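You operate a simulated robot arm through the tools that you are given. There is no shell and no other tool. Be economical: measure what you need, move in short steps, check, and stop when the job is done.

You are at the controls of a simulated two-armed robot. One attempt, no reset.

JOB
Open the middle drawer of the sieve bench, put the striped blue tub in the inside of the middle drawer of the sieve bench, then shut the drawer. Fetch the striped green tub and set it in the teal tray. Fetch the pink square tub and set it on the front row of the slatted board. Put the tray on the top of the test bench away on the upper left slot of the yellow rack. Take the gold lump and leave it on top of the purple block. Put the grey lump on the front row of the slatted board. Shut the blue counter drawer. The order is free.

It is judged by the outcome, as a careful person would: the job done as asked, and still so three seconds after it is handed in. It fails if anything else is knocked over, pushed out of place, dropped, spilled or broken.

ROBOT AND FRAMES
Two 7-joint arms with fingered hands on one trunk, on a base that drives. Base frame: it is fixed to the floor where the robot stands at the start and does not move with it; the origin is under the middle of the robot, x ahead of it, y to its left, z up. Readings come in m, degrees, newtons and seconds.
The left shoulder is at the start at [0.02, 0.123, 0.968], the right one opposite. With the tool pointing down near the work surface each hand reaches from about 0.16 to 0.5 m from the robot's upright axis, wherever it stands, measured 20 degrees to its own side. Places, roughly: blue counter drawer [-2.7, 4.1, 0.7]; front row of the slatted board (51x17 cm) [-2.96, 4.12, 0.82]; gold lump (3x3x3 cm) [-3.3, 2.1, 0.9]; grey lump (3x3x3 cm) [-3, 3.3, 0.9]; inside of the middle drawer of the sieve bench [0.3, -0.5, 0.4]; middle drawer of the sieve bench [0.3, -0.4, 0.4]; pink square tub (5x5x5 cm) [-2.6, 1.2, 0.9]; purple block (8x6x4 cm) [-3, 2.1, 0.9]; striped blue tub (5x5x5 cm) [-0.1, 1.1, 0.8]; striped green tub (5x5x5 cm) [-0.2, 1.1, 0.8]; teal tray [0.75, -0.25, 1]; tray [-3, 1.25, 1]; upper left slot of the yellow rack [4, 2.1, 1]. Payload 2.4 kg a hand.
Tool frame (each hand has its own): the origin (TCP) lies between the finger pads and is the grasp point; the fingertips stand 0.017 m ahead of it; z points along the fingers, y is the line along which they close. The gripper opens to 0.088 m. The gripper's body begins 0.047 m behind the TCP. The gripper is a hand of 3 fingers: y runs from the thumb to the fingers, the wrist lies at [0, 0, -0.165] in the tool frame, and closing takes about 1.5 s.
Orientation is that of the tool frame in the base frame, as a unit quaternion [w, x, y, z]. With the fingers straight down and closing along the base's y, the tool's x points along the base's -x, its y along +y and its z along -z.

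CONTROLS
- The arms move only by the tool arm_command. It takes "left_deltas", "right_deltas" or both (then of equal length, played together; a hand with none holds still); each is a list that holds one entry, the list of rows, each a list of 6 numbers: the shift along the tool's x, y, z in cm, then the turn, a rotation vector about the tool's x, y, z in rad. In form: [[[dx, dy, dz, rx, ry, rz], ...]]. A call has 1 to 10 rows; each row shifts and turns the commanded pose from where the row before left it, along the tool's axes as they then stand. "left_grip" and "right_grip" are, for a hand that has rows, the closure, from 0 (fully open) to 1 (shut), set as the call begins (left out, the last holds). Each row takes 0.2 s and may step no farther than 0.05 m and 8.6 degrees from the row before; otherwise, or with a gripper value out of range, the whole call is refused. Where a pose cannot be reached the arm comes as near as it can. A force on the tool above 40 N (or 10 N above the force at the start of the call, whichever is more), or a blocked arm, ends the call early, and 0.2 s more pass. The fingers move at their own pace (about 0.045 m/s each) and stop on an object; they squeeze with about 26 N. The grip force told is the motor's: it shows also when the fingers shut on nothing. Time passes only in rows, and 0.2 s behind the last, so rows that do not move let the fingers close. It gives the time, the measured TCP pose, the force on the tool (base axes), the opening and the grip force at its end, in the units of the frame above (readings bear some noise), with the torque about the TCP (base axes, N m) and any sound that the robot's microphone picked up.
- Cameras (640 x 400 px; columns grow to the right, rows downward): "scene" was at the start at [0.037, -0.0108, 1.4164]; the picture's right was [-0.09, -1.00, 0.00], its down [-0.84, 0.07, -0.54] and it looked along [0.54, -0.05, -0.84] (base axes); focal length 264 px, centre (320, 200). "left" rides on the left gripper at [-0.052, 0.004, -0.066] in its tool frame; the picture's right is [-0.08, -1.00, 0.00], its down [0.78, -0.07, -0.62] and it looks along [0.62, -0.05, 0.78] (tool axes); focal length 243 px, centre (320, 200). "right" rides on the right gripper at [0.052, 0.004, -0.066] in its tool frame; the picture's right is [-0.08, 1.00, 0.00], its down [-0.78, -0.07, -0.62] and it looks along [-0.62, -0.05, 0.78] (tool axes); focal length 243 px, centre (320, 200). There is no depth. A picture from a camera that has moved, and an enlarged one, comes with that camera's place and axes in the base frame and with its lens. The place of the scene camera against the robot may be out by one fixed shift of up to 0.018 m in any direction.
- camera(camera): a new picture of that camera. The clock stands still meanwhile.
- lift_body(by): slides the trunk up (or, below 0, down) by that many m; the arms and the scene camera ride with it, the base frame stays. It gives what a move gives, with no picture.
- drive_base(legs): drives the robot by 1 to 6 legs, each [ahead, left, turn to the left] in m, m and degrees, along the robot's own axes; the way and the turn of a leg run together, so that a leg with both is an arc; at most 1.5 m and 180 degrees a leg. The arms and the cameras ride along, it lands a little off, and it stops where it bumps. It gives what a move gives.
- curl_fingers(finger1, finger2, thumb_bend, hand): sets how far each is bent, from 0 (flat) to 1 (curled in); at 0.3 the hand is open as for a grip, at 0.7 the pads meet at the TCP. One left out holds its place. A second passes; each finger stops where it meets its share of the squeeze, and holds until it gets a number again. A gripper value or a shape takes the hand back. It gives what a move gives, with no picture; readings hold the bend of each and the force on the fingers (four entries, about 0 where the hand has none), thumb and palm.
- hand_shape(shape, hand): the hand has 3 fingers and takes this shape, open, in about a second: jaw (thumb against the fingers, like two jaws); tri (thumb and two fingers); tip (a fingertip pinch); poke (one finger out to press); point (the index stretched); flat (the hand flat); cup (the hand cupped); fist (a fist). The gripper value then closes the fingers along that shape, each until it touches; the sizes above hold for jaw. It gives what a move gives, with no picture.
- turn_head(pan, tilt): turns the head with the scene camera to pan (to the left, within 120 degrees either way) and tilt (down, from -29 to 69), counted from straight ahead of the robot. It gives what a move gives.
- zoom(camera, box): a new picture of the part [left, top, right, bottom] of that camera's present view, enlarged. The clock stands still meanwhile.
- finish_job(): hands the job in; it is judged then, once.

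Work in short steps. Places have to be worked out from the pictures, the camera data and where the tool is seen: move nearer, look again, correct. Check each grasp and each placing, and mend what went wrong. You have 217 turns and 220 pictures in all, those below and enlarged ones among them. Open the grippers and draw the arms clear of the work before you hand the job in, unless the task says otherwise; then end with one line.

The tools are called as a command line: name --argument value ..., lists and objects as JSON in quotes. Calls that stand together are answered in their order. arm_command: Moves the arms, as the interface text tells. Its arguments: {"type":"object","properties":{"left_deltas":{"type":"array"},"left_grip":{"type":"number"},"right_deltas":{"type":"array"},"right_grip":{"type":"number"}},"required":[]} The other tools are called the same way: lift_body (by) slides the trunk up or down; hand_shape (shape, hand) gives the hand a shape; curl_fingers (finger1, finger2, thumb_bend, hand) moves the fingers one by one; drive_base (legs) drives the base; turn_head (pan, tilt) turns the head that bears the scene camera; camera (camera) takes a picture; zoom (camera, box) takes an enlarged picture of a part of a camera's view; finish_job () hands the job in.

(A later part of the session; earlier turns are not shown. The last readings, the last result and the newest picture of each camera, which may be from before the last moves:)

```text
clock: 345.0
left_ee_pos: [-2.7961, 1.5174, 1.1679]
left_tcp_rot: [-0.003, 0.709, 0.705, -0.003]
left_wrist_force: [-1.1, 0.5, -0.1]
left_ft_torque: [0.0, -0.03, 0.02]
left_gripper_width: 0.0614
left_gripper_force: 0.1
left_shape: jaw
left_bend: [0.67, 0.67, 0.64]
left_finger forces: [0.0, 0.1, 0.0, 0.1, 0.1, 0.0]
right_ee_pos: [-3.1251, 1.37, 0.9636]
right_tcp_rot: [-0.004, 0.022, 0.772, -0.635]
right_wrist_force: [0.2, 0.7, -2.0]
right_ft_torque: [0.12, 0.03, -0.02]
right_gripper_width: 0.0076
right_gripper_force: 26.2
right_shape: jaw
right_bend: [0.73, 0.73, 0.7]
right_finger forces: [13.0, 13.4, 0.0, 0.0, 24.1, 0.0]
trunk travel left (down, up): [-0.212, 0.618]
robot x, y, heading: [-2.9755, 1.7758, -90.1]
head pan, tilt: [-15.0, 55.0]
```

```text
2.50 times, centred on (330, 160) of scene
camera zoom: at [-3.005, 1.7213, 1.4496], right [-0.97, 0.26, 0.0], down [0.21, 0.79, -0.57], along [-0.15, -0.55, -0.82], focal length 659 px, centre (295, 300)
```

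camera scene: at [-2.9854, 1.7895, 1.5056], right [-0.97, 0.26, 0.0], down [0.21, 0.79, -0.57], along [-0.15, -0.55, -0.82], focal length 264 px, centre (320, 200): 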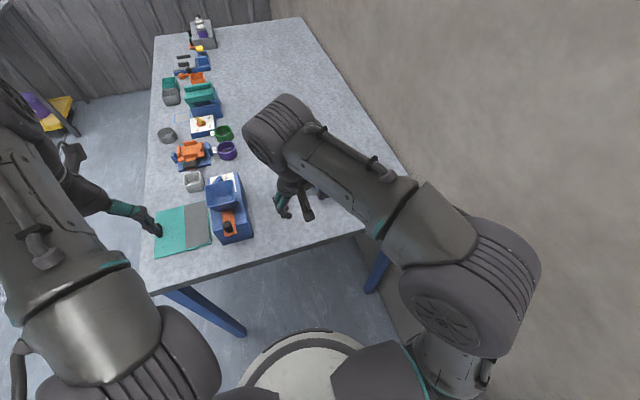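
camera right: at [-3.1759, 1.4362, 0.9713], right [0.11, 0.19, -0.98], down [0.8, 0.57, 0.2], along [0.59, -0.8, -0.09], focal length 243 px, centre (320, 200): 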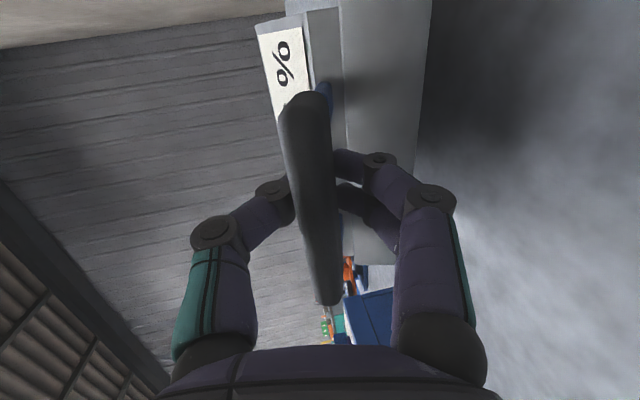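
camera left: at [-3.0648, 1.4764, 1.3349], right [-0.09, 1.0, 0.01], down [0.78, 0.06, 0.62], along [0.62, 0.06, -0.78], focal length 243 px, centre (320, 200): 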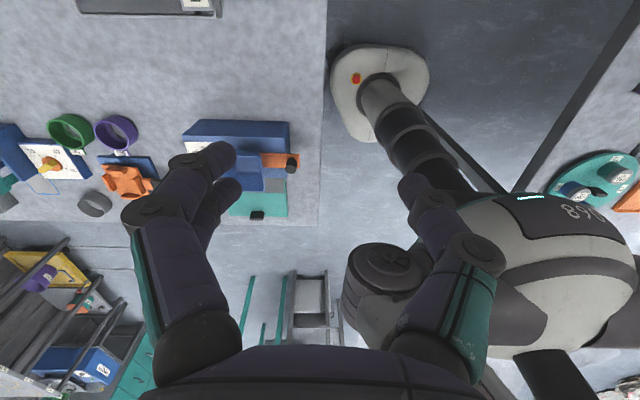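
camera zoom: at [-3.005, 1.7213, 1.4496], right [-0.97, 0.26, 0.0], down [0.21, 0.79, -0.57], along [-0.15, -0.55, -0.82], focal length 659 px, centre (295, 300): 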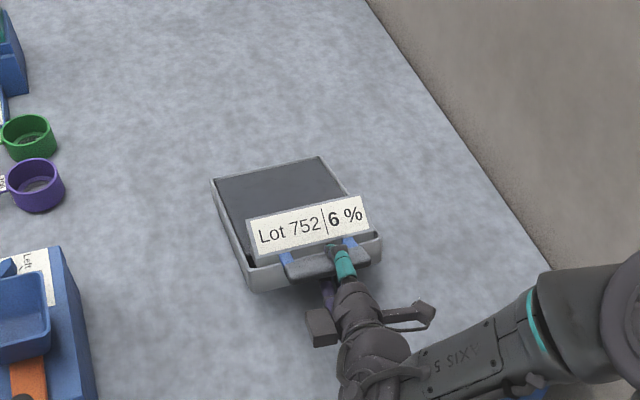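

Far end may still be resting. I lift another 12 cm to see the steady angle.

lift_body --by 0.12

camera --camera "right"

zoom --camera "scene" --box '[220, 80, 460, 280]'

```text
clock: 346.5
left_ee_pos: [-2.7957, 1.5194, 1.2866]
left_tcp_rot: [-0.003, 0.709, 0.705, -0.003]
left_wrist_force: [-0.4, 0.7, 0.4]
left_ft_torque: [0.02, -0.01, -0.02]
left_gripper_width: 0.0613
left_gripper_force: 0.1
left_shape: jaw
left_bend: [0.67, 0.67, 0.64]
left_finger forces: [0.1, 0.1, 0.1, 0.1, 0.0, 0.0]
right_ee_pos: [-3.1251, 1.3701, 1.0829]
right_tcp_rot: [-0.005, 0.022, 0.771, -0.636]
right_wrist_force: [0.3, 0.2, -0.5]
right_ft_torque: [0.01, -0.01, 0.0]
right_gripper_width: 0.0012
right_gripper_force: 26.4
right_shape: jaw
right_bend: [0.76, 0.77, 0.82]
right_finger forces: [0.0, 0.0, 0.0, 0.0, 2.1, 0.0]
trunk travel left (down, up): [-0.332, 0.498]
robot x, y, heading: [-2.9736, 1.7783, -90.0]
head pan, tilt: [-15.0, 55.0]
```

```text
48 pictures are left
camera right: at [-3.1759, 1.4362, 1.0915], right [0.11, 0.19, -0.98], down [0.8, 0.57, 0.2], along [0.59, -0.8, -0.09], focal length 243 px, centre (320, 200)
```

right: 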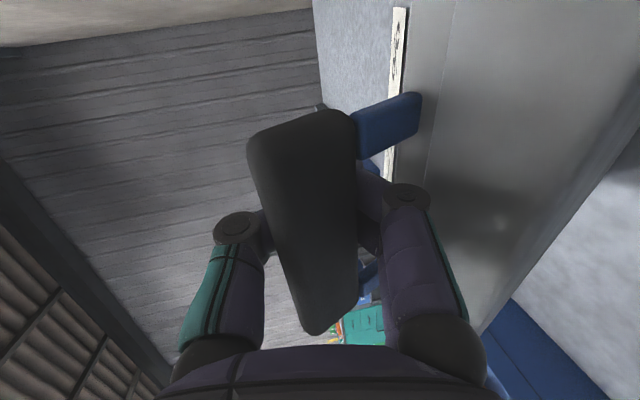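

```text
2.00 times, centred on (340, 180) of scene
camera zoom: at [-3.005, 1.7214, 1.5696], right [-0.97, 0.26, 0.0], down [0.21, 0.79, -0.57], along [-0.15, -0.55, -0.82], focal length 527 px, centre (280, 240)
```

zoom: 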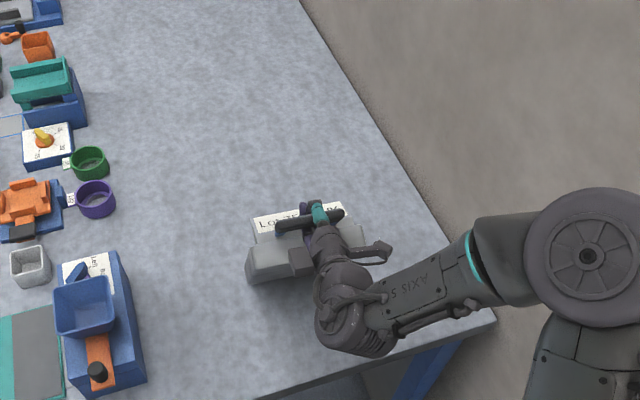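

The tray swings on a horizontal grip. A tool-down grip with the thumb in the gap behind the bar would lock it against the end wall. I lower the tray back onto the bench and release.

lift_body --by -0.12

lift_body --by -0.06

arm_command --right_deltas '[[[0, 0, 0, 0, 0, 0], [0, 0, 0, 0, 0, 0], [0, 0, 0, 0, 0, 0], [0, 0, 0, 0, 0, 0], [0, 0, 0, 0, 0, 0]]]' --right_grip 0.42

drive_base --legs '[[-0.07, 0, 0]]'

lift_body --by 0.16

camera --camera "scene"

```text
clock: 348.0
left_ee_pos: [-2.796, 1.5204, 1.1669]
left_tcp_rot: [-0.003, 0.709, 0.705, -0.003]
left_wrist_force: [-0.2, 0.8, -0.4]
left_ft_torque: [0.01, 0.0, 0.03]
left_gripper_width: 0.0616
left_gripper_force: 0.1
left_shape: jaw
left_bend: [0.67, 0.67, 0.64]
left_finger forces: [0.0, 0.0, 0.0, 0.0, 0.1, 0.1]
right_ee_pos: [-3.1256, 1.371, 0.9653]
right_tcp_rot: [-0.004, 0.021, 0.77, -0.637]
right_wrist_force: [0.5, 2.7, 8.1]
right_ft_torque: [-1.54, 0.1, 0.03]
right_gripper_width: 0.0054
right_gripper_force: 26.4
right_shape: jaw
right_bend: [0.78, 0.79, 0.73]
right_finger forces: [16.7, 21.2, 0.0, 0.1, 48.4, 0.0]
trunk travel left (down, up): [-0.212, 0.618]
robot x, y, heading: [-2.9711, 1.7736, -90.2]
head pan, tilt: [-15.0, 55.0]
```

```text
clock: 349.0
left_ee_pos: [-2.7968, 1.5197, 1.1069]
left_tcp_rot: [-0.002, 0.709, 0.705, -0.004]
left_wrist_force: [0.0, -0.3, 0.0]
left_ft_torque: [0.01, 0.01, -0.04]
left_gripper_width: 0.0612
left_gripper_force: 0.0
left_shape: jaw
left_bend: [0.67, 0.67, 0.64]
left_finger forces: [0.1, 0.0, 0.0, 0.0, 0.0, 0.0]
right_ee_pos: [-3.126, 1.371, 0.9044]
right_tcp_rot: [-0.004, 0.021, 0.771, -0.636]
right_wrist_force: [-0.4, 2.9, 10.8]
right_ft_torque: [-2.66, 0.11, 0.05]
right_gripper_width: 0.0106
right_gripper_force: 25.6
right_shape: jaw
right_bend: [0.77, 0.78, 0.7]
right_finger forces: [16.9, 18.0, 0.0, 0.1, 65.1, 0.0]
trunk travel left (down, up): [-0.152, 0.678]
robot x, y, heading: [-2.9762, 1.7755, -90.2]
head pan, tilt: [-15.0, 55.0]
```

```text
clock: 350.2
left_ee_pos: [-2.7972, 1.5187, 1.1067]
left_tcp_rot: [-0.003, 0.71, 0.705, -0.003]
left_wrist_force: [0.8, 0.6, 0.2]
left_ft_torque: [-0.01, -0.01, 0.0]
left_gripper_width: 0.0613
left_gripper_force: 0.1
left_shape: jaw
left_bend: [0.67, 0.67, 0.64]
left_finger forces: [0.0, 0.1, 0.0, 0.1, 0.0, 0.0]
right_ee_pos: [-3.1248, 1.3708, 0.9028]
right_tcp_rot: [-0.004, 0.021, 0.772, -0.636]
right_wrist_force: [-0.1, -0.7, -0.1]
right_ft_torque: [-0.02, 0.0, -0.02]
right_gripper_width: 0.0505
right_gripper_force: 0.1
right_shape: jaw
right_bend: [0.72, 0.72, 0.7]
right_finger forces: [0.0, 0.0, 0.0, 0.0, 0.0, 0.1]
trunk travel left (down, up): [-0.152, 0.678]
robot x, y, heading: [-2.9744, 1.7782, -90.1]
head pan, tilt: [-15.0, 55.0]
```

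```text
clock: 351.2
left_ee_pos: [-2.7958, 1.5884, 1.1071]
left_tcp_rot: [-0.002, 0.709, 0.705, -0.004]
left_wrist_force: [-0.7, 0.0, -0.2]
left_ft_torque: [-0.01, 0.0, -0.02]
left_gripper_width: 0.0614
left_gripper_force: 0.0
left_shape: jaw
left_bend: [0.67, 0.67, 0.64]
left_finger forces: [0.1, 0.0, 0.1, 0.0, 0.0, 0.0]
right_ee_pos: [-3.1263, 1.4402, 0.903]
right_tcp_rot: [-0.004, 0.021, 0.772, -0.636]
right_wrist_force: [0.4, 0.7, -0.4]
right_ft_torque: [0.01, 0.0, -0.01]
right_gripper_width: 0.0507
right_gripper_force: 0.0
right_shape: jaw
right_bend: [0.72, 0.72, 0.7]
right_finger forces: [0.0, 0.0, 0.1, 0.0, 0.1, 0.0]
trunk travel left (down, up): [-0.152, 0.678]
robot x, y, heading: [-2.9722, 1.8476, -90.2]
head pan, tilt: [-15.0, 55.0]
```

```text
clock: 353.0
left_ee_pos: [-2.7964, 1.5897, 1.267]
left_tcp_rot: [-0.002, 0.709, 0.705, -0.003]
left_wrist_force: [1.0, 0.5, 0.3]
left_ft_torque: [0.02, 0.05, 0.02]
left_gripper_width: 0.0613
left_gripper_force: 0.1
left_shape: jaw
left_bend: [0.67, 0.67, 0.64]
left_finger forces: [0.0, 0.0, 0.0, 0.0, 0.1, 0.0]
right_ee_pos: [-3.1251, 1.4395, 1.063]
right_tcp_rot: [-0.004, 0.022, 0.772, -0.635]
right_wrist_force: [1.7, -0.2, -0.1]
right_ft_torque: [0.02, 0.0, 0.02]
right_gripper_width: 0.0503
right_gripper_force: 0.2
right_shape: jaw
right_bend: [0.72, 0.72, 0.7]
right_finger forces: [0.0, 0.1, 0.0, 0.1, 0.0, 0.0]
trunk travel left (down, up): [-0.312, 0.518]
robot x, y, heading: [-2.9742, 1.8458, -90.2]
head pan, tilt: [-15.0, 55.0]
```

```text
46 pictures are left
camera scene: at [-3.0048, 1.7914, 1.5495], right [-0.97, 0.26, 0.0], down [0.21, 0.79, -0.57], along [-0.15, -0.55, -0.82], focal length 264 px, centre (320, 200)
```

scene: 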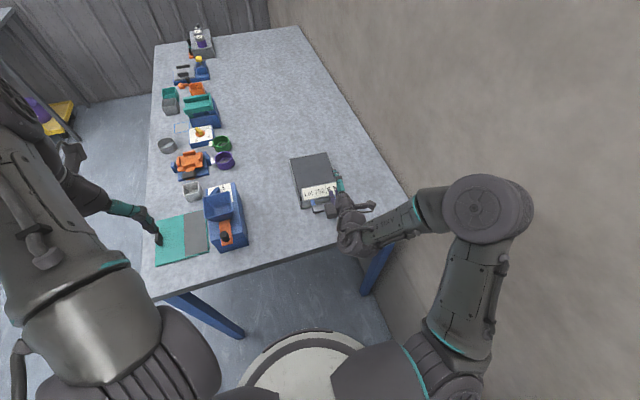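

Tray is flat on the bench again. I pitch the right hand from horizontal to pointing down (thumb ahead, fingers toward me).

arm_command --right_deltas '[[[0, 0, 0, -0.138, 0, 0], [0, 0, 0, -0.138, 0, 0], [0, 0, 0, -0.138, 0, 0], [0, 0, 0, -0.138, 0, 0], [0, 0, 0, -0.138, 0, 0], [0, 0, 0, -0.138, 0, 0], [0, 0, 0, -0.138, 0, 0], [0, 0, 0, -0.138, 0, 0], [0, 0, 0, -0.138, 0, 0], [0, 0, 0, -0.138, 0, 0]]]'

camera --camera "right"

```text
clock: 355.2
left_ee_pos: [-2.7958, 1.5875, 1.2685]
left_tcp_rot: [-0.003, 0.709, 0.705, -0.003]
left_wrist_force: [-0.4, -0.1, -0.6]
left_ft_torque: [0.02, -0.04, 0.01]
left_gripper_width: 0.0613
left_gripper_force: 0.1
left_shape: jaw
left_bend: [0.67, 0.67, 0.64]
left_finger forces: [0.1, 0.0, 0.0, 0.1, 0.0, 0.0]
right_ee_pos: [-3.1243, 1.4396, 1.0607]
right_tcp_rot: [0.016, 0.015, 0.999, -0.028]
right_wrist_force: [0.2, -0.4, 0.8]
right_ft_torque: [0.0, 0.02, 0.0]
right_gripper_width: 0.0509
right_gripper_force: 0.0
right_shape: jaw
right_bend: [0.72, 0.72, 0.7]
right_finger forces: [0.0, 0.0, 0.0, 0.0, 0.0, 0.0]
right hand out of reach, approached as far as the arm can: row 5
trunk travel left (down, up): [-0.312, 0.518]
robot x, y, heading: [-2.9758, 1.8483, -90.1]
head pan, tilt: [-15.0, 55.0]
```

```text
45 pictures are left
camera right: at [-3.1781, 1.4474, 1.1257], right [0.11, 0.99, -0.05], down [0.76, -0.05, 0.65], along [0.64, -0.11, -0.76], focal length 243 px, centre (320, 200)
```

right: 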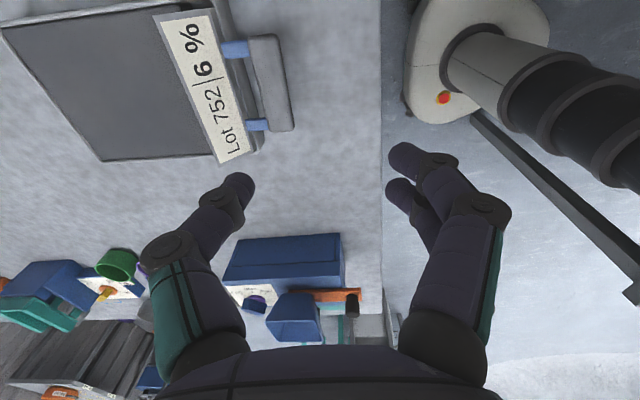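

Now thumb points ahead. Bar ≈ y 1.368–1.403, gap to the wall 1.346–1.368, x≈-3.123. I move to y=1.386 and down to z≈0.965, then check.

arm_command --right_deltas '[[[0, -2.7, 0, 0, 0, 0], [0, -2.7, 1.5, 0, 0, 0], [0, 0, 4, 0, 0, 0], [0, 0, 4, 0, 0, 0], [0, 0, 0, 0, 0, 0]]]' --right_grip 0.42

camera --camera "right"

```text
clock: 356.4
left_ee_pos: [-2.7964, 1.5896, 1.2672]
left_tcp_rot: [-0.003, 0.709, 0.705, -0.003]
left_wrist_force: [0.8, -0.6, -0.1]
left_ft_torque: [-0.03, -0.02, 0.02]
left_gripper_width: 0.0615
left_gripper_force: 0.1
left_shape: jaw
left_bend: [0.67, 0.67, 0.64]
left_finger forces: [0.0, 0.0, 0.0, 0.0, 0.0, 0.1]
right_ee_pos: [-3.1234, 1.3802, 0.9701]
right_tcp_rot: [0.016, 0.015, 0.999, -0.029]
right_wrist_force: [0.3, -0.6, 0.2]
right_ft_torque: [-0.01, 0.0, 0.03]
right_gripper_width: 0.0508
right_gripper_force: 0.2
right_shape: jaw
right_bend: [0.72, 0.72, 0.7]
right_finger forces: [0.1, 0.0, 0.0, 0.1, 0.1, 0.0]
trunk travel left (down, up): [-0.312, 0.518]
robot x, y, heading: [-2.9729, 1.8448, -90.2]
head pan, tilt: [-15.0, 55.0]
```

```text
44 pictures are left
camera right: at [-3.1773, 1.3887, 1.0336], right [0.11, 0.99, -0.05], down [0.76, -0.05, 0.65], along [0.64, -0.12, -0.76], focal length 243 px, centre (320, 200)
```

right: 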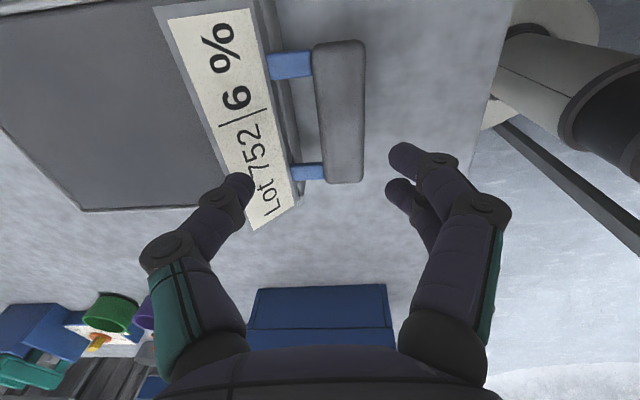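

Bar spans y 1.372–1.399, gap 1.356–1.372. I narrow the fingers, set TCP to y≈1.390, x≈-3.129, and descend carefully.

arm_command --right_deltas '[[[0.6, 1.0, 0, 0, 0, 0], [0, 0, 0, 0, 0, 0], [0, 0, 2, 0, 0, 0], [0, 0, 2, 0, 0, 0], [0, 0, 1.5, 0, 0, 0], [0, 0, 1.5, 0, 0, 0], [0, 0, 1.2, 0, 0, 0], [0, 0, 0, 0, 0, 0]]]' --right_grip 0.5

camera --camera "right"

```text
clock: 358.2
left_ee_pos: [-2.7952, 1.5892, 1.267]
left_tcp_rot: [-0.003, 0.708, 0.706, -0.003]
left_wrist_force: [0.0, 0.6, 0.1]
left_ft_torque: [0.0, -0.04, -0.02]
left_gripper_width: 0.0614
left_gripper_force: 0.1
left_shape: jaw
left_bend: [0.67, 0.67, 0.64]
left_finger forces: [0.0, 0.0, 0.0, 0.1, 0.0, 0.1]
right_ee_pos: [-3.125, 1.3867, 0.8868]
right_tcp_rot: [0.015, 0.014, 0.999, -0.03]
right_wrist_force: [-0.1, 2.0, 1.8]
right_ft_torque: [-0.06, -0.02, -0.02]
right_gripper_width: 0.0434
right_gripper_force: 0.0
right_shape: jaw
right_bend: [0.72, 0.72, 0.7]
right_finger forces: [0.0, 0.0, 0.0, 0.0, 1.9, 0.0]
trunk travel left (down, up): [-0.312, 0.518]
robot x, y, heading: [-2.9741, 1.8479, -90.4]
head pan, tilt: [-15.0, 55.0]
```

```text
43 pictures are left
camera right: at [-3.1797, 1.394, 0.9514], right [0.11, 0.99, -0.06], down [0.76, -0.05, 0.65], along [0.64, -0.12, -0.76], focal length 243 px, centre (320, 200)
```

right: 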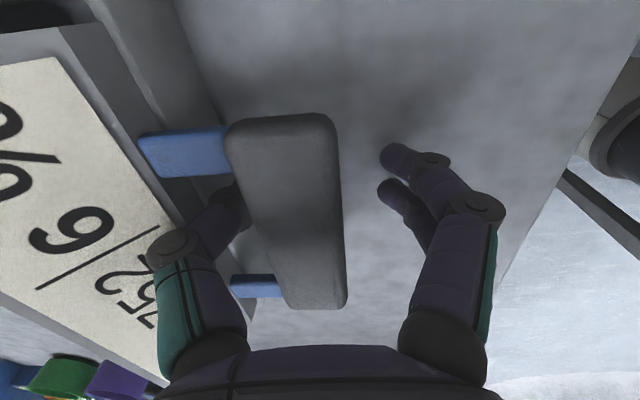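

The thumb is in the gap between the brackets. I close.

arm_command --right_deltas '[[[0, 0, 0, 0, 0, 0], [0, 0, 0, 0, 0, 0], [0, 0, 0, 0, 0, 0], [0, 0, 0, 0, 0, 0], [0, 0, 0, 0, 0, 0], [0, 0, 0, 0, 0, 0]]]' --right_grip 1

lift_body --by 0.04

camera --camera "right"

zoom --camera "scene" --box '[240, 100, 440, 270]'

```text
clock: 359.6
left_ee_pos: [-2.797, 1.5897, 1.2669]
left_tcp_rot: [-0.003, 0.709, 0.705, -0.003]
left_wrist_force: [0.5, 0.8, -0.8]
left_ft_torque: [-0.01, 0.01, 0.0]
left_gripper_width: 0.0616
left_gripper_force: 0.1
left_shape: jaw
left_bend: [0.67, 0.67, 0.64]
left_finger forces: [0.1, 0.0, 0.0, 0.1, 0.1, 0.0]
right_ee_pos: [-3.1256, 1.385, 0.8865]
right_tcp_rot: [0.016, 0.014, 0.999, -0.029]
right_wrist_force: [-0.4, 0.3, -0.4]
right_ft_torque: [0.03, 0.01, -0.01]
right_gripper_width: 0.0037
right_gripper_force: 26.3
right_shape: jaw
right_bend: [0.66, 0.66, 0.79]
right_finger forces: [6.0, 6.7, 0.0, 0.1, 14.4, 0.0]
trunk travel left (down, up): [-0.312, 0.518]
robot x, y, heading: [-2.9711, 1.8467, -90.4]
head pan, tilt: [-15.0, 55.0]
```

```text
clock: 360.5
left_ee_pos: [-2.7954, 1.5874, 1.3067]
left_tcp_rot: [-0.003, 0.709, 0.705, -0.003]
left_wrist_force: [-1.1, -0.6, -1.3]
left_ft_torque: [0.0, 0.01, -0.01]
left_gripper_width: 0.0614
left_gripper_force: 0.2
left_shape: jaw
left_bend: [0.67, 0.67, 0.64]
left_finger forces: [0.0, 0.0, 0.1, 0.1, 0.0, 0.0]
right_ee_pos: [-3.1241, 1.385, 0.9266]
right_tcp_rot: [0.016, 0.015, 0.999, -0.028]
right_wrist_force: [-0.1, 1.1, -2.3]
right_ft_torque: [-0.08, -0.01, 0.0]
right_gripper_width: 0.0011
right_gripper_force: 25.7
right_shape: jaw
right_bend: [0.67, 0.67, 0.8]
right_finger forces: [4.1, 4.9, 0.0, 0.0, 9.4, 0.0]
trunk travel left (down, up): [-0.352, 0.478]
robot x, y, heading: [-2.9745, 1.8448, -90.2]
head pan, tilt: [-15.0, 55.0]
```

```text
42 pictures are left
camera right: at [-3.1797, 1.3939, 0.9915], right [0.11, 0.99, -0.05], down [0.76, -0.05, 0.65], along [0.64, -0.12, -0.76], focal length 243 px, centre (320, 200)
```

right: 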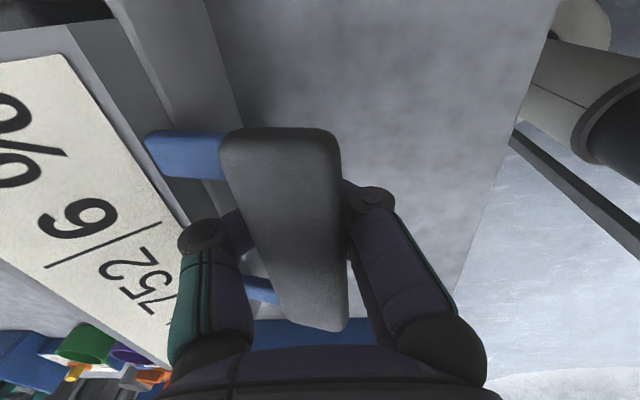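

```text
2.35 times, centred on (340, 185) of scene
camera zoom: at [-3.0047, 1.7915, 1.5896], right [-0.97, 0.26, 0.0], down [0.21, 0.79, -0.57], along [-0.15, -0.55, -0.82], focal length 620 px, centre (273, 235)
```

zoom: 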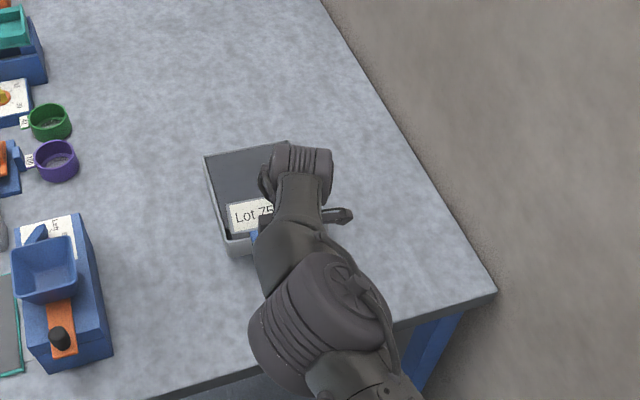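

Lift another 12 cm and check the attitude.

lift_body --by 0.13

camera --camera "right"

camera --camera "left"

```text
clock: 362.1
left_ee_pos: [-2.7963, 1.5894, 1.4376]
left_tcp_rot: [-0.003, 0.709, 0.705, -0.004]
left_wrist_force: [-0.1, -0.8, 0.1]
left_ft_torque: [0.0, 0.01, 0.0]
left_gripper_width: 0.0614
left_gripper_force: 0.1
left_shape: jaw
left_bend: [0.67, 0.67, 0.64]
left_finger forces: [0.0, 0.1, 0.0, 0.0, 0.1, 0.0]
right_ee_pos: [-3.1259, 1.3858, 1.0566]
right_tcp_rot: [0.015, 0.015, 0.999, -0.03]
right_wrist_force: [0.1, 1.3, -0.1]
right_ft_torque: [0.08, 0.01, -0.03]
right_gripper_width: 0.0002
right_gripper_force: 26.2
right_shape: jaw
right_bend: [0.68, 0.67, 0.79]
right_finger forces: [6.8, 0.0, 0.0, 0.0, 7.7, 0.1]
trunk travel left (down, up): [-0.482, 0.348]
robot x, y, heading: [-2.9725, 1.8439, -90.3]
head pan, tilt: [-15.0, 55.0]
```

```text
40 pictures are left
camera right: at [-3.1798, 1.3941, 1.1218], right [0.11, 0.99, -0.06], down [0.76, -0.05, 0.65], along [0.64, -0.12, -0.76], focal length 243 px, centre (320, 200)
```

right: 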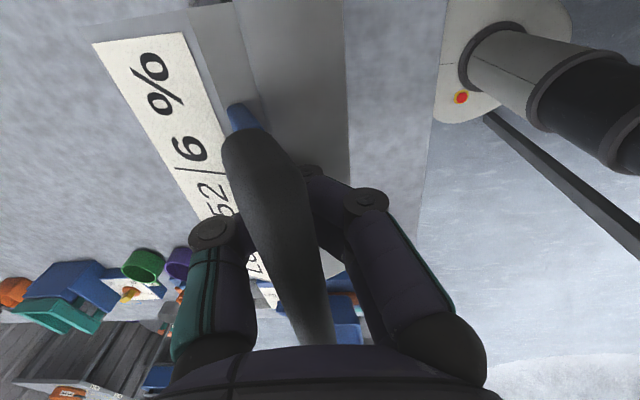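

```text
39 pictures are left
camera left: at [-2.7908, 1.5385, 1.5036], right [-1.0, -0.08, 0.01], down [-0.06, 0.78, 0.62], along [-0.06, 0.62, -0.78], focal length 243 px, centre (320, 200)
```

left: 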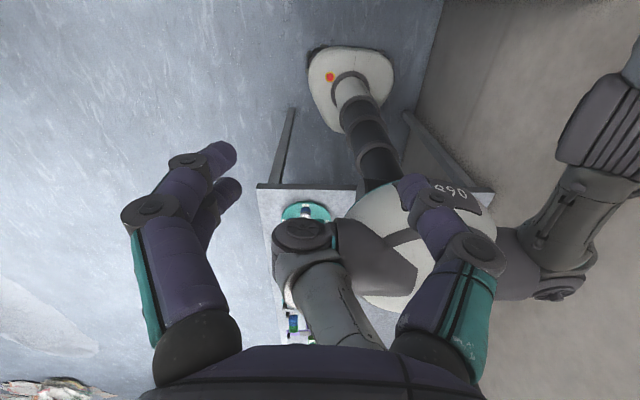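

The tray hangs safely but steeply. Plan: carry it hanging out into open floor, then take its edge across the thickness with the left hand and roll it level. I raise the trunk well above the bench items and strafe out of the gap.

lift_body --by 0.28

drive_base --legs '[[0.088, 0, 0.2], [0, 1.3, 0]]'

turn_head --pan -15 --tilt 45

camera --camera "scene"

```text
clock: 364.9
left_ee_pos: [-2.7971, 1.5896, 1.7167]
left_tcp_rot: [-0.003, 0.709, 0.705, -0.003]
left_wrist_force: [-0.3, 0.3, -0.4]
left_ft_torque: [0.0, 0.02, 0.01]
left_gripper_width: 0.0616
left_gripper_force: 0.1
left_shape: jaw
left_bend: [0.67, 0.67, 0.64]
left_finger forces: [0.0, 0.0, 0.1, 0.0, 0.0, 0.0]
right_ee_pos: [-3.1251, 1.3859, 1.3359]
right_tcp_rot: [0.017, 0.014, 0.999, -0.029]
right_wrist_force: [0.2, 0.3, -2.6]
right_ft_torque: [0.15, 0.02, -0.03]
right_gripper_width: 0.0002
right_gripper_force: 26.3
right_shape: jaw
right_bend: [0.68, 0.68, 0.79]
right_finger forces: [6.3, 0.0, 0.0, 0.1, 11.5, 0.0]
trunk travel left (down, up): [-0.762, 0.068]
robot x, y, heading: [-2.975, 1.8467, -90.0]
head pan, tilt: [-15.0, 55.0]
```

```text
clock: 372.1
left_ee_pos: [-1.4932, 1.5119, 1.7165]
left_tcp_rot: [-0.003, 0.704, 0.71, -0.002]
left_wrist_force: [0.5, 0.3, 0.8]
left_ft_torque: [-0.01, -0.01, 0.02]
left_gripper_width: 0.0614
left_gripper_force: 0.0
left_shape: jaw
left_bend: [0.67, 0.67, 0.64]
left_finger forces: [0.0, 0.0, 0.0, 0.0, 0.0, 0.0]
right_ee_pos: [-1.8189, 1.3027, 1.3363]
right_tcp_rot: [0.017, 0.006, 0.999, -0.029]
right_wrist_force: [0.7, -0.5, -4.4]
right_ft_torque: [0.1, -0.01, -0.02]
right_gripper_width: 0.0
right_gripper_force: 25.8
right_shape: jaw
right_bend: [0.68, 0.67, 0.79]
right_finger forces: [0.1, 0.0, 0.0, 0.0, 8.6, 0.0]
trunk travel left (down, up): [-0.762, 0.068]
robot x, y, heading: [-1.6723, 1.767, -89.3]
head pan, tilt: [-15.0, 55.0]
```

```text
clock: 372.8
left_ee_pos: [-1.4933, 1.5104, 1.7167]
left_tcp_rot: [-0.003, 0.704, 0.71, -0.003]
left_wrist_force: [0.1, -0.1, -0.3]
left_ft_torque: [0.0, 0.01, 0.0]
left_gripper_width: 0.0613
left_gripper_force: 0.0
left_shape: jaw
left_bend: [0.67, 0.67, 0.64]
left_finger forces: [0.0, 0.0, 0.0, 0.0, 0.1, 0.1]
right_ee_pos: [-1.8184, 1.303, 1.336]
right_tcp_rot: [0.016, 0.007, 0.999, -0.029]
right_wrist_force: [0.0, -0.3, -4.7]
right_ft_torque: [0.09, -0.02, 0.01]
right_gripper_width: 0.0001
right_gripper_force: 26.2
right_shape: jaw
right_bend: [0.68, 0.67, 0.79]
right_finger forces: [0.0, 0.1, 0.0, 0.0, 8.4, 0.0]
trunk travel left (down, up): [-0.762, 0.068]
robot x, y, heading: [-1.6699, 1.767, -89.4]
head pan, tilt: [-15.0, 45.0]
```

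```text
38 pictures are left
camera scene: at [-1.7068, 1.7018, 2.0129], right [-0.97, 0.25, 0.0], down [0.18, 0.69, -0.71], along [-0.18, -0.68, -0.71], focal length 264 px, centre (320, 200)
```

scene: 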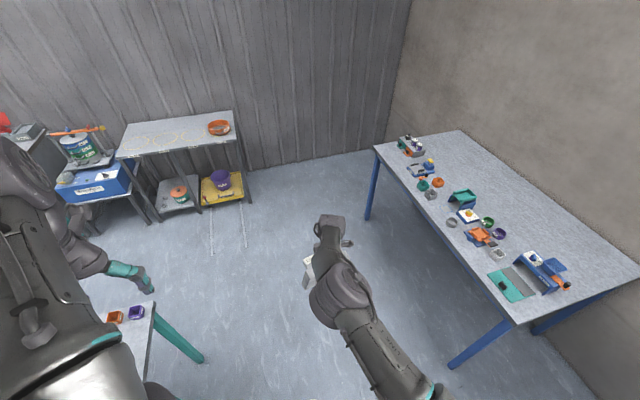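

In open space; the tray (≈4.5 N) hangs from the right hand. I bring the right hand in and up a bit, and lower the left hand beside it.

arm_command --right_deltas '[[[-0.7, 1.1, -0.8, 0, 0, 0], [-0.7, 1.1, -0.8, 0, 0, 0], [-0.7, 1.1, -0.8, 0, 0, 0], [-0.7, 1.1, -0.8, 0, 0, 0], [-0.7, 1.1, -0.8, 0, 0, 0], [-0.7, 1.1, -0.8, 0, 0, 0], [-0.7, 1.1, -0.8, 0, 0, 0]]]' --left_deltas '[[[-1, 1, 4.5, 0, 0, 0], [-1, 1, 4.5, 0, 0, 0], [-1, 1, 4.5, 0, 0, 0], [-1, 1, 4.5, 0, 0, 0], [-1, 0, 4.5, 0, 0, 0], [-1, 0, 4.5, 0, 0, 0], [-1, 0, 4, 0, 0, 0]]]' --left_grip 0

arm_command --left_deltas '[[[0, 0, 0, 0.0806, 0.0806, -0.0806], [0, 0, 0, 0.0806, 0.0806, -0.0806], [0, 0, 0, 0.0806, 0.0806, -0.0806], [0, 0, 0, 0.0806, 0.0806, -0.0806], [0, 0, 0, 0.0806, 0.0806, -0.0806], [0, 0, 0, 0.0806, 0.0806, -0.0806], [0, 0, 0, 0.0806, 0.0806, -0.0806], [0, 0, 0, 0.0806, 0.0806, -0.0806]]]'

arm_command --left_deltas '[[[0, 0, 0, 0.0806, 0.0806, -0.0806], [0, 0, 0, 0.0806, 0.0806, -0.0806], [0, 0, 0, 0.0806, 0.0806, -0.0806], [0, 0, 0, 0.0806, 0.0806, -0.0806], [0, 0, 0, 0.0806, 0.0806, -0.0806], [0, 0, 0, 0.0806, 0.0806, -0.0806], [0, 0, 0, 0.0806, 0.0806, -0.0806]]]'

camera --camera "left"

camera --camera "scene"

```text
clock: 374.4
left_ee_pos: [-1.4519, 1.437, 1.4089]
left_tcp_rot: [-0.004, 0.703, 0.711, -0.003]
left_wrist_force: [-1.0, -0.4, 0.3]
left_ft_torque: [0.01, -0.01, 0.01]
left_gripper_width: 0.0876
left_gripper_force: 0.1
left_shape: jaw
left_bend: [0.3, 0.3, 0.3]
left_finger forces: [0.1, 0.1, 0.0, 0.1, 0.0, 0.0]
left hand out of reach, approached as far as the arm can: row 1
right_ee_pos: [-1.7708, 1.3833, 1.3899]
right_tcp_rot: [0.015, 0.007, 0.999, -0.029]
right_wrist_force: [-0.6, -0.8, -3.5]
right_ft_torque: [0.07, -0.01, 0.02]
right_gripper_width: 0.0001
right_gripper_force: 25.7
right_shape: jaw
right_bend: [0.67, 0.67, 0.8]
right_finger forces: [0.0, 0.0, 0.0, 0.0, 7.5, 0.1]
trunk travel left (down, up): [-0.762, 0.068]
robot x, y, heading: [-1.6746, 1.7657, -89.4]
head pan, tilt: [-15.0, 45.0]
```

```text
clock: 376.2
left_ee_pos: [-1.4526, 1.4356, 1.4087]
left_tcp_rot: [-0.437, 0.379, 0.816, -0.004]
left_wrist_force: [-0.1, -0.5, 0.0]
left_ft_torque: [0.0, 0.0, -0.01]
left_gripper_width: 0.0878
left_gripper_force: 0.1
left_shape: jaw
left_bend: [0.3, 0.3, 0.3]
left_finger forces: [0.0, 0.1, 0.0, 0.0, 0.0, 0.1]
right_ee_pos: [-1.7698, 1.3828, 1.3887]
right_tcp_rot: [0.016, 0.007, 0.999, -0.029]
right_wrist_force: [0.3, -0.1, -4.2]
right_ft_torque: [0.05, 0.0, 0.02]
right_gripper_width: 0.0
right_gripper_force: 26.3
right_shape: jaw
right_bend: [0.67, 0.67, 0.79]
right_finger forces: [0.0, 0.0, 0.0, 0.1, 7.2, 0.1]
trunk travel left (down, up): [-0.762, 0.068]
robot x, y, heading: [-1.6742, 1.7644, -89.1]
head pan, tilt: [-15.0, 45.0]
```

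```text
clock: 377.8
left_ee_pos: [-1.4514, 1.4364, 1.4095]
left_tcp_rot: [0.711, 0.004, -0.703, 0.004]
left_wrist_force: [-0.1, 0.7, -0.1]
left_ft_torque: [-0.04, -0.01, -0.01]
left_gripper_width: 0.088
left_gripper_force: 0.0
left_shape: jaw
left_bend: [0.3, 0.3, 0.3]
left_finger forces: [0.0, 0.0, 0.1, 0.0, 0.0, 0.0]
right_ee_pos: [-1.771, 1.3824, 1.3886]
right_tcp_rot: [0.015, 0.006, 0.999, -0.028]
right_wrist_force: [-0.1, 1.0, -3.5]
right_ft_torque: [0.1, -0.03, 0.01]
right_gripper_width: 0.0001
right_gripper_force: 26.0
right_shape: jaw
right_bend: [0.67, 0.67, 0.79]
right_finger forces: [0.0, 0.0, 0.0, 0.1, 7.1, 0.0]
trunk travel left (down, up): [-0.762, 0.068]
robot x, y, heading: [-1.6738, 1.7656, -89.1]
head pan, tilt: [-15.0, 45.0]
```

```text
37 pictures are left
camera left: at [-1.386, 1.4425, 1.357], right [0.01, -1.0, -0.09], down [0.63, -0.06, 0.77], along [-0.78, -0.06, 0.63], focal length 243 px, centre (320, 200)
```

left: 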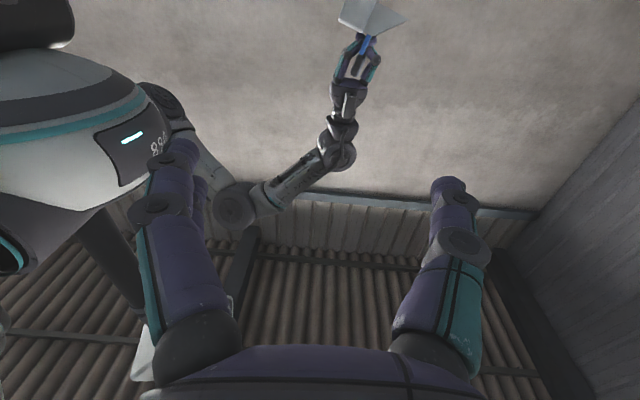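

```text
36 pictures are left
camera scene: at [-1.7063, 1.7021, 2.013], right [-0.97, 0.25, 0.0], down [0.17, 0.69, -0.71], along [-0.18, -0.68, -0.71], focal length 264 px, centre (320, 200)
```

scene: 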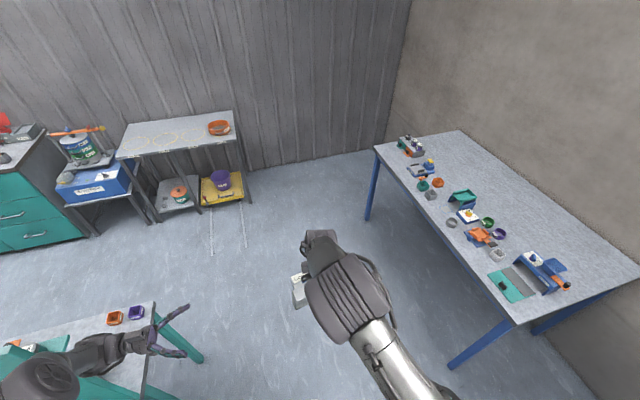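

Left hand points right now. I lower it 12 cm to tray level and look at the tray's edge.

arm_command --left_deltas '[[[-4, 0, 0, 0, 0, 0], [-4, 0, 0, 0, 0, 0], [-4, 0, 0, 0, 0, 0], [0, 0, 0, 0, 0, 0]]]'

camera --camera "left"

```text
clock: 378.8
left_ee_pos: [-1.4527, 1.4354, 1.2876]
left_tcp_rot: [0.711, 0.004, -0.704, 0.004]
left_wrist_force: [0.3, -0.3, 0.1]
left_ft_torque: [0.03, 0.0, -0.01]
left_gripper_width: 0.088
left_gripper_force: 0.0
left_shape: jaw
left_bend: [0.3, 0.3, 0.3]
left_finger forces: [0.0, 0.0, 0.0, 0.0, 0.1, 0.1]
right_ee_pos: [-1.77, 1.383, 1.3897]
right_tcp_rot: [0.016, 0.006, 0.999, -0.03]
right_wrist_force: [0.6, 0.8, -4.5]
right_ft_torque: [0.1, 0.03, -0.02]
right_gripper_width: 0.0
right_gripper_force: 25.9
right_shape: jaw
right_bend: [0.67, 0.67, 0.79]
right_finger forces: [0.0, 0.0, 0.1, 0.0, 7.2, 0.1]
trunk travel left (down, up): [-0.762, 0.068]
robot x, y, heading: [-1.674, 1.7665, -89.5]
head pan, tilt: [-15.0, 45.0]
```

```text
35 pictures are left
camera left: at [-1.3874, 1.4419, 1.2361], right [0.01, -1.0, -0.08], down [0.63, -0.06, 0.77], along [-0.78, -0.06, 0.63], focal length 243 px, centre (320, 200)
```

left: 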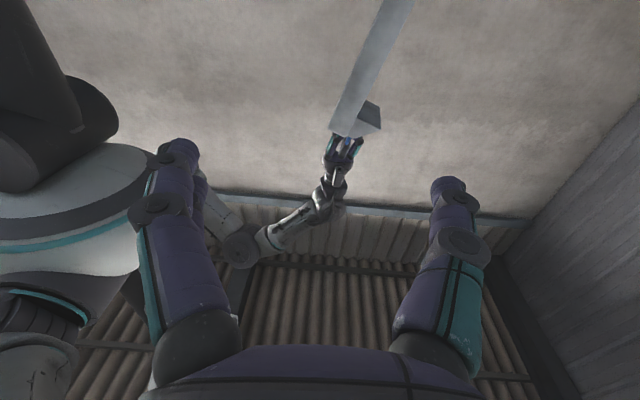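

The tray hangs at ~75° with its left edge ≈x -1.713, label side facing away. I align the left hand (roll 15°), move to y≈1.370, z≈1.287, and approach.

arm_command --left_deltas '[[[0, -3.3, 0, 0, 0, 0], [0, -3.2, 0, 0, 0, 0], [0, 0, 4.5, 0, 0, 0.131], [0, 0, 4.5, 0, 0, 0.131], [0, 0, 4.5, 0, 0, 0], [0, 0, 4.5, 0, 0, 0], [0, 0, 0, 0, 0, 0]]]' --left_grip 0

camera --camera "left"

```text
clock: 380.4
left_ee_pos: [-1.6357, 1.4111, 1.3024]
left_tcp_rot: [0.704, -0.089, -0.698, 0.095]
left_wrist_force: [0.6, -0.4, -0.2]
left_ft_torque: [0.02, -0.04, 0.02]
left_gripper_width: 0.0881
left_gripper_force: 0.0
left_shape: jaw
left_bend: [0.3, 0.3, 0.3]
left_finger forces: [0.0, 0.1, 0.0, 0.0, 0.1, 0.0]
left hand out of reach, approached as far as the arm can: row 1, 2
right_ee_pos: [-1.7705, 1.3826, 1.3897]
right_tcp_rot: [0.015, 0.006, 0.999, -0.029]
right_wrist_force: [0.7, 1.0, -3.6]
right_ft_torque: [0.08, -0.03, 0.0]
right_gripper_width: 0.0
right_gripper_force: 26.1
right_shape: jaw
right_bend: [0.67, 0.67, 0.79]
right_finger forces: [0.0, 0.1, 0.0, 0.1, 7.0, 0.0]
trunk travel left (down, up): [-0.762, 0.068]
robot x, y, heading: [-1.6743, 1.7629, -89.1]
head pan, tilt: [-15.0, 45.0]
```

```text
34 pictures are left
camera left: at [-1.5695, 1.4036, 1.2514], right [0.01, -0.98, 0.18], down [0.63, 0.14, 0.77], along [-0.78, 0.1, 0.62], focal length 243 px, centre (320, 200)
```

left: 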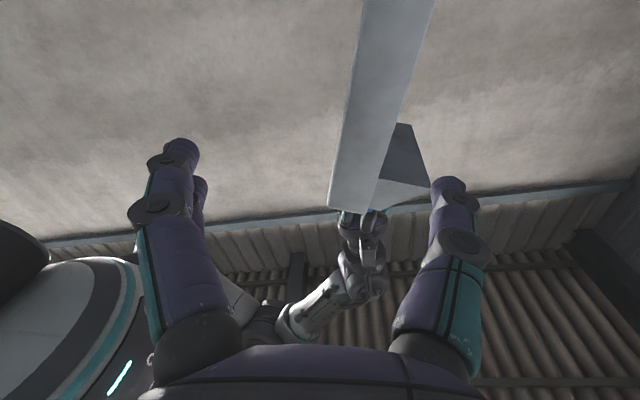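

The tray edge is 3.3 cm further ahead than the hand's line; I bring the tray back with the right hand (3.3 cm, up 1.5 cm), adjust the roll a little, then check before advancing.

arm_command --right_deltas '[[[0, 1.1, -0.5, 0, 0, 0], [0, 1.1, -0.5, 0, 0, 0], [0, 1.1, -0.5, 0, 0, 0], [0, 0, 0, 0, 0, 0]]]' --left_deltas '[[[0, 0, 0, 0, 0, 0.1], [0, 0, 2, 0, 0, 0], [0, 0, 2, 0, 0, 0], [0, 0, 0, 0, 0, 0]]]'

camera --camera "left"

```text
clock: 381.4
left_ee_pos: [-1.6736, 1.4097, 1.3027]
left_tcp_rot: [0.698, -0.125, -0.693, 0.131]
left_wrist_force: [0.4, -0.1, -0.1]
left_ft_torque: [0.01, -0.01, 0.04]
left_gripper_width: 0.0878
left_gripper_force: 0.0
left_shape: jaw
left_bend: [0.3, 0.3, 0.3]
left_finger forces: [0.0, 0.0, 0.1, 0.1, 0.0, 0.0]
right_ee_pos: [-1.7702, 1.4164, 1.4033]
right_tcp_rot: [0.015, 0.006, 0.999, -0.029]
right_wrist_force: [0.0, -0.3, -4.1]
right_ft_torque: [0.06, 0.03, 0.01]
right_gripper_width: 0.0001
right_gripper_force: 25.9
right_shape: jaw
right_bend: [0.67, 0.67, 0.79]
right_finger forces: [0.0, 0.0, 0.0, 0.0, 7.0, 0.0]
trunk travel left (down, up): [-0.762, 0.068]
robot x, y, heading: [-1.6752, 1.7686, -89.4]
head pan, tilt: [-15.0, 45.0]
```

```text
33 pictures are left
camera left: at [-1.6083, 1.3984, 1.2528], right [0.01, -0.96, 0.27], down [0.63, 0.22, 0.75], along [-0.78, 0.16, 0.6], focal length 243 px, centre (320, 200)
```

left: 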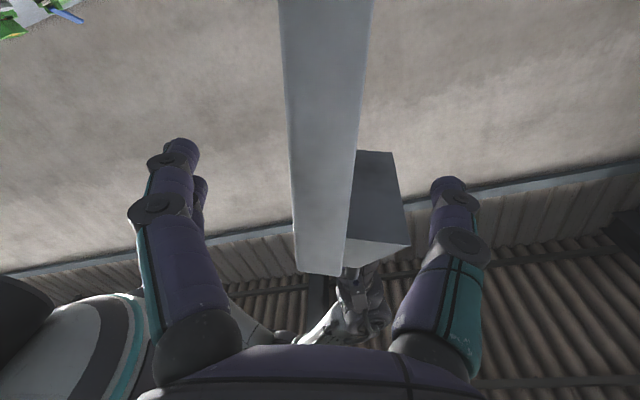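

The edge is centred. I advance 5 cm, then look.

arm_command --left_deltas '[[[0, 0, 2.5, 0, 0, 0], [0, 0, 2.5, 0, 0, 0], [0, 0, 0, 0, 0, 0]]]'

camera --camera "left"

```text
clock: 382.2
left_ee_pos: [-1.7241, 1.4103, 1.3037]
left_tcp_rot: [0.698, -0.124, -0.693, 0.13]
left_wrist_force: [0.2, -1.3, 0.2]
left_ft_torque: [-0.01, -0.02, -0.01]
left_gripper_width: 0.0879
left_gripper_force: 0.0
left_shape: jaw
left_bend: [0.3, 0.3, 0.3]
left_finger forces: [0.0, 0.1, 0.0, 0.1, 0.0, 0.1]
right_ee_pos: [-1.7714, 1.4169, 1.4038]
right_tcp_rot: [0.015, 0.007, 0.999, -0.029]
right_wrist_force: [-0.1, 0.3, -4.1]
right_ft_torque: [0.07, 0.0, -0.01]
right_gripper_width: 0.0
right_gripper_force: 26.3
right_shape: jaw
right_bend: [0.67, 0.67, 0.79]
right_finger forces: [0.0, 0.1, 0.1, 0.0, 6.7, 0.0]
trunk travel left (down, up): [-0.762, 0.068]
robot x, y, heading: [-1.6706, 1.7655, -89.6]
head pan, tilt: [-15.0, 45.0]
```

```text
32 pictures are left
camera left: at [-1.6586, 1.3982, 1.2536], right [0.01, -0.96, 0.27], down [0.63, 0.22, 0.75], along [-0.78, 0.16, 0.6], focal length 243 px, centre (320, 200)
```

left: 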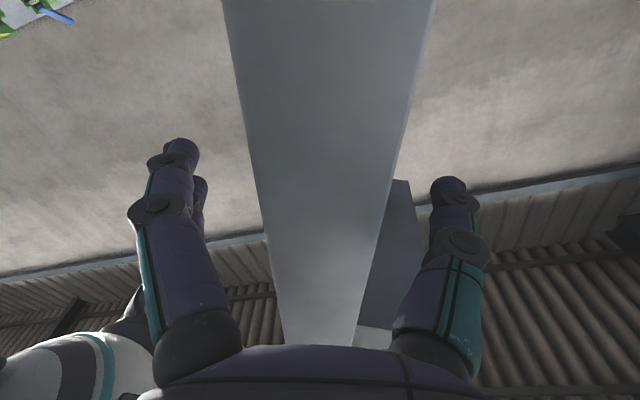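

The fingers already flank the edge but the label prism is near the thumb. I raise the tray 2.5 cm with the right hand, advance 1 cm more, and close the left hand.

arm_command --right_deltas '[[[0, 0.4, -1.3, 0, 0, 0], [0, 0.4, -1.3, 0, 0, 0], [0, 0, 0, 0, 0, 0], [0, 0, 0, 0, 0, 0]]]' --left_deltas '[[[0, 0, 0, 0, 0, 0], [0, 0, 0, 0, 0, 0], [0, 0, 1.0, 0, 0, 0], [0, 0, 0, 0, 0, 0]]]'

camera --camera "left"

```text
clock: 383.2
left_ee_pos: [-1.7348, 1.4103, 1.3041]
left_tcp_rot: [0.698, -0.124, -0.693, 0.131]
left_wrist_force: [0.2, 0.2, 0.1]
left_ft_torque: [-0.02, 0.02, 0.03]
left_gripper_width: 0.088
left_gripper_force: 0.1
left_shape: jaw
left_bend: [0.3, 0.3, 0.3]
left_finger forces: [0.1, 0.1, 0.0, 0.1, 0.0, 0.0]
right_ee_pos: [-1.7712, 1.4256, 1.4285]
right_tcp_rot: [0.016, 0.007, 0.999, -0.029]
right_wrist_force: [-1.2, 0.3, -3.7]
right_ft_torque: [0.07, 0.01, 0.03]
right_gripper_width: 0.0
right_gripper_force: 26.1
right_shape: jaw
right_bend: [0.67, 0.67, 0.79]
right_finger forces: [0.0, 0.0, 0.0, 0.0, 6.6, 0.1]
trunk travel left (down, up): [-0.762, 0.068]
robot x, y, heading: [-1.672, 1.7678, -89.2]
head pan, tilt: [-15.0, 45.0]
```

```text
31 pictures are left
camera left: at [-1.6684, 1.3978, 1.2535], right [0.01, -0.96, 0.27], down [0.63, 0.22, 0.75], along [-0.78, 0.16, 0.6], focal length 243 px, centre (320, 200)
```

left: 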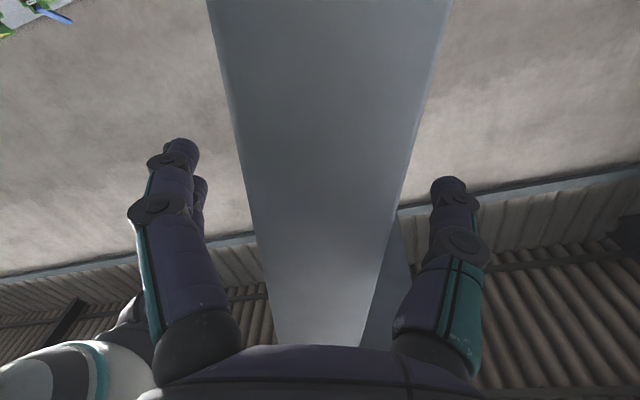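

Clear of the label. Close the left hand.

arm_command --left_deltas '[[[0, 0, 0, 0, 0, 0], [0, 0, 0, 0, 0, 0], [0, 0, 0, 0, 0, 0], [0, 0, 0, 0, 0, 0], [0, 0, 0, 0, 0, 0], [0, 0, 0, 0, 0, 0], [0, 0, 0, 0, 0, 0]]]' --left_grip 1

camera --camera "left"

```text
clock: 384.8
left_ee_pos: [-1.7344, 1.4119, 1.3032]
left_tcp_rot: [0.698, -0.124, -0.693, 0.132]
left_wrist_force: [0.7, 0.4, -0.4]
left_ft_torque: [0.04, 0.03, 0.02]
left_gripper_width: 0.0239
left_gripper_force: 26.4
left_shape: jaw
left_bend: [0.74, 0.73, 0.7]
left_finger forces: [11.6, 11.8, 0.0, 0.1, 23.7, 0.0]
right_ee_pos: [-1.7722, 1.425, 1.4289]
right_tcp_rot: [0.017, 0.006, 0.999, -0.029]
right_wrist_force: [-0.3, 0.8, -2.7]
right_ft_torque: [0.07, 0.0, 0.0]
right_gripper_width: 0.0001
right_gripper_force: 25.5
right_shape: jaw
right_bend: [0.67, 0.67, 0.8]
right_finger forces: [0.1, 0.0, 0.1, 0.1, 6.7, 0.0]
trunk travel left (down, up): [-0.762, 0.068]
robot x, y, heading: [-1.672, 1.7683, -89.2]
head pan, tilt: [-15.0, 45.0]
```

```text
30 pictures are left
camera left: at [-1.6684, 1.3977, 1.2534], right [0.01, -0.96, 0.27], down [0.63, 0.22, 0.75], along [-0.78, 0.16, 0.6], focal length 243 px, centre (320, 200)
```

left: 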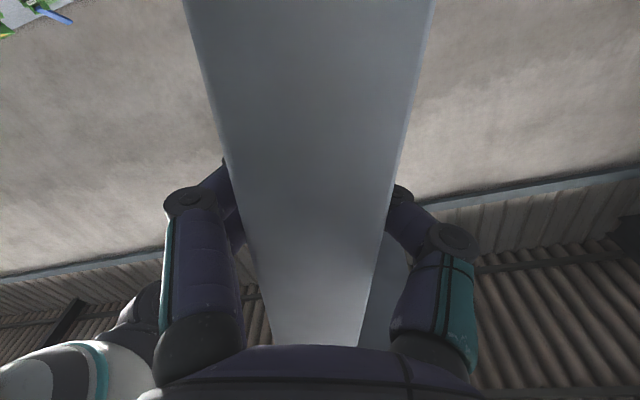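

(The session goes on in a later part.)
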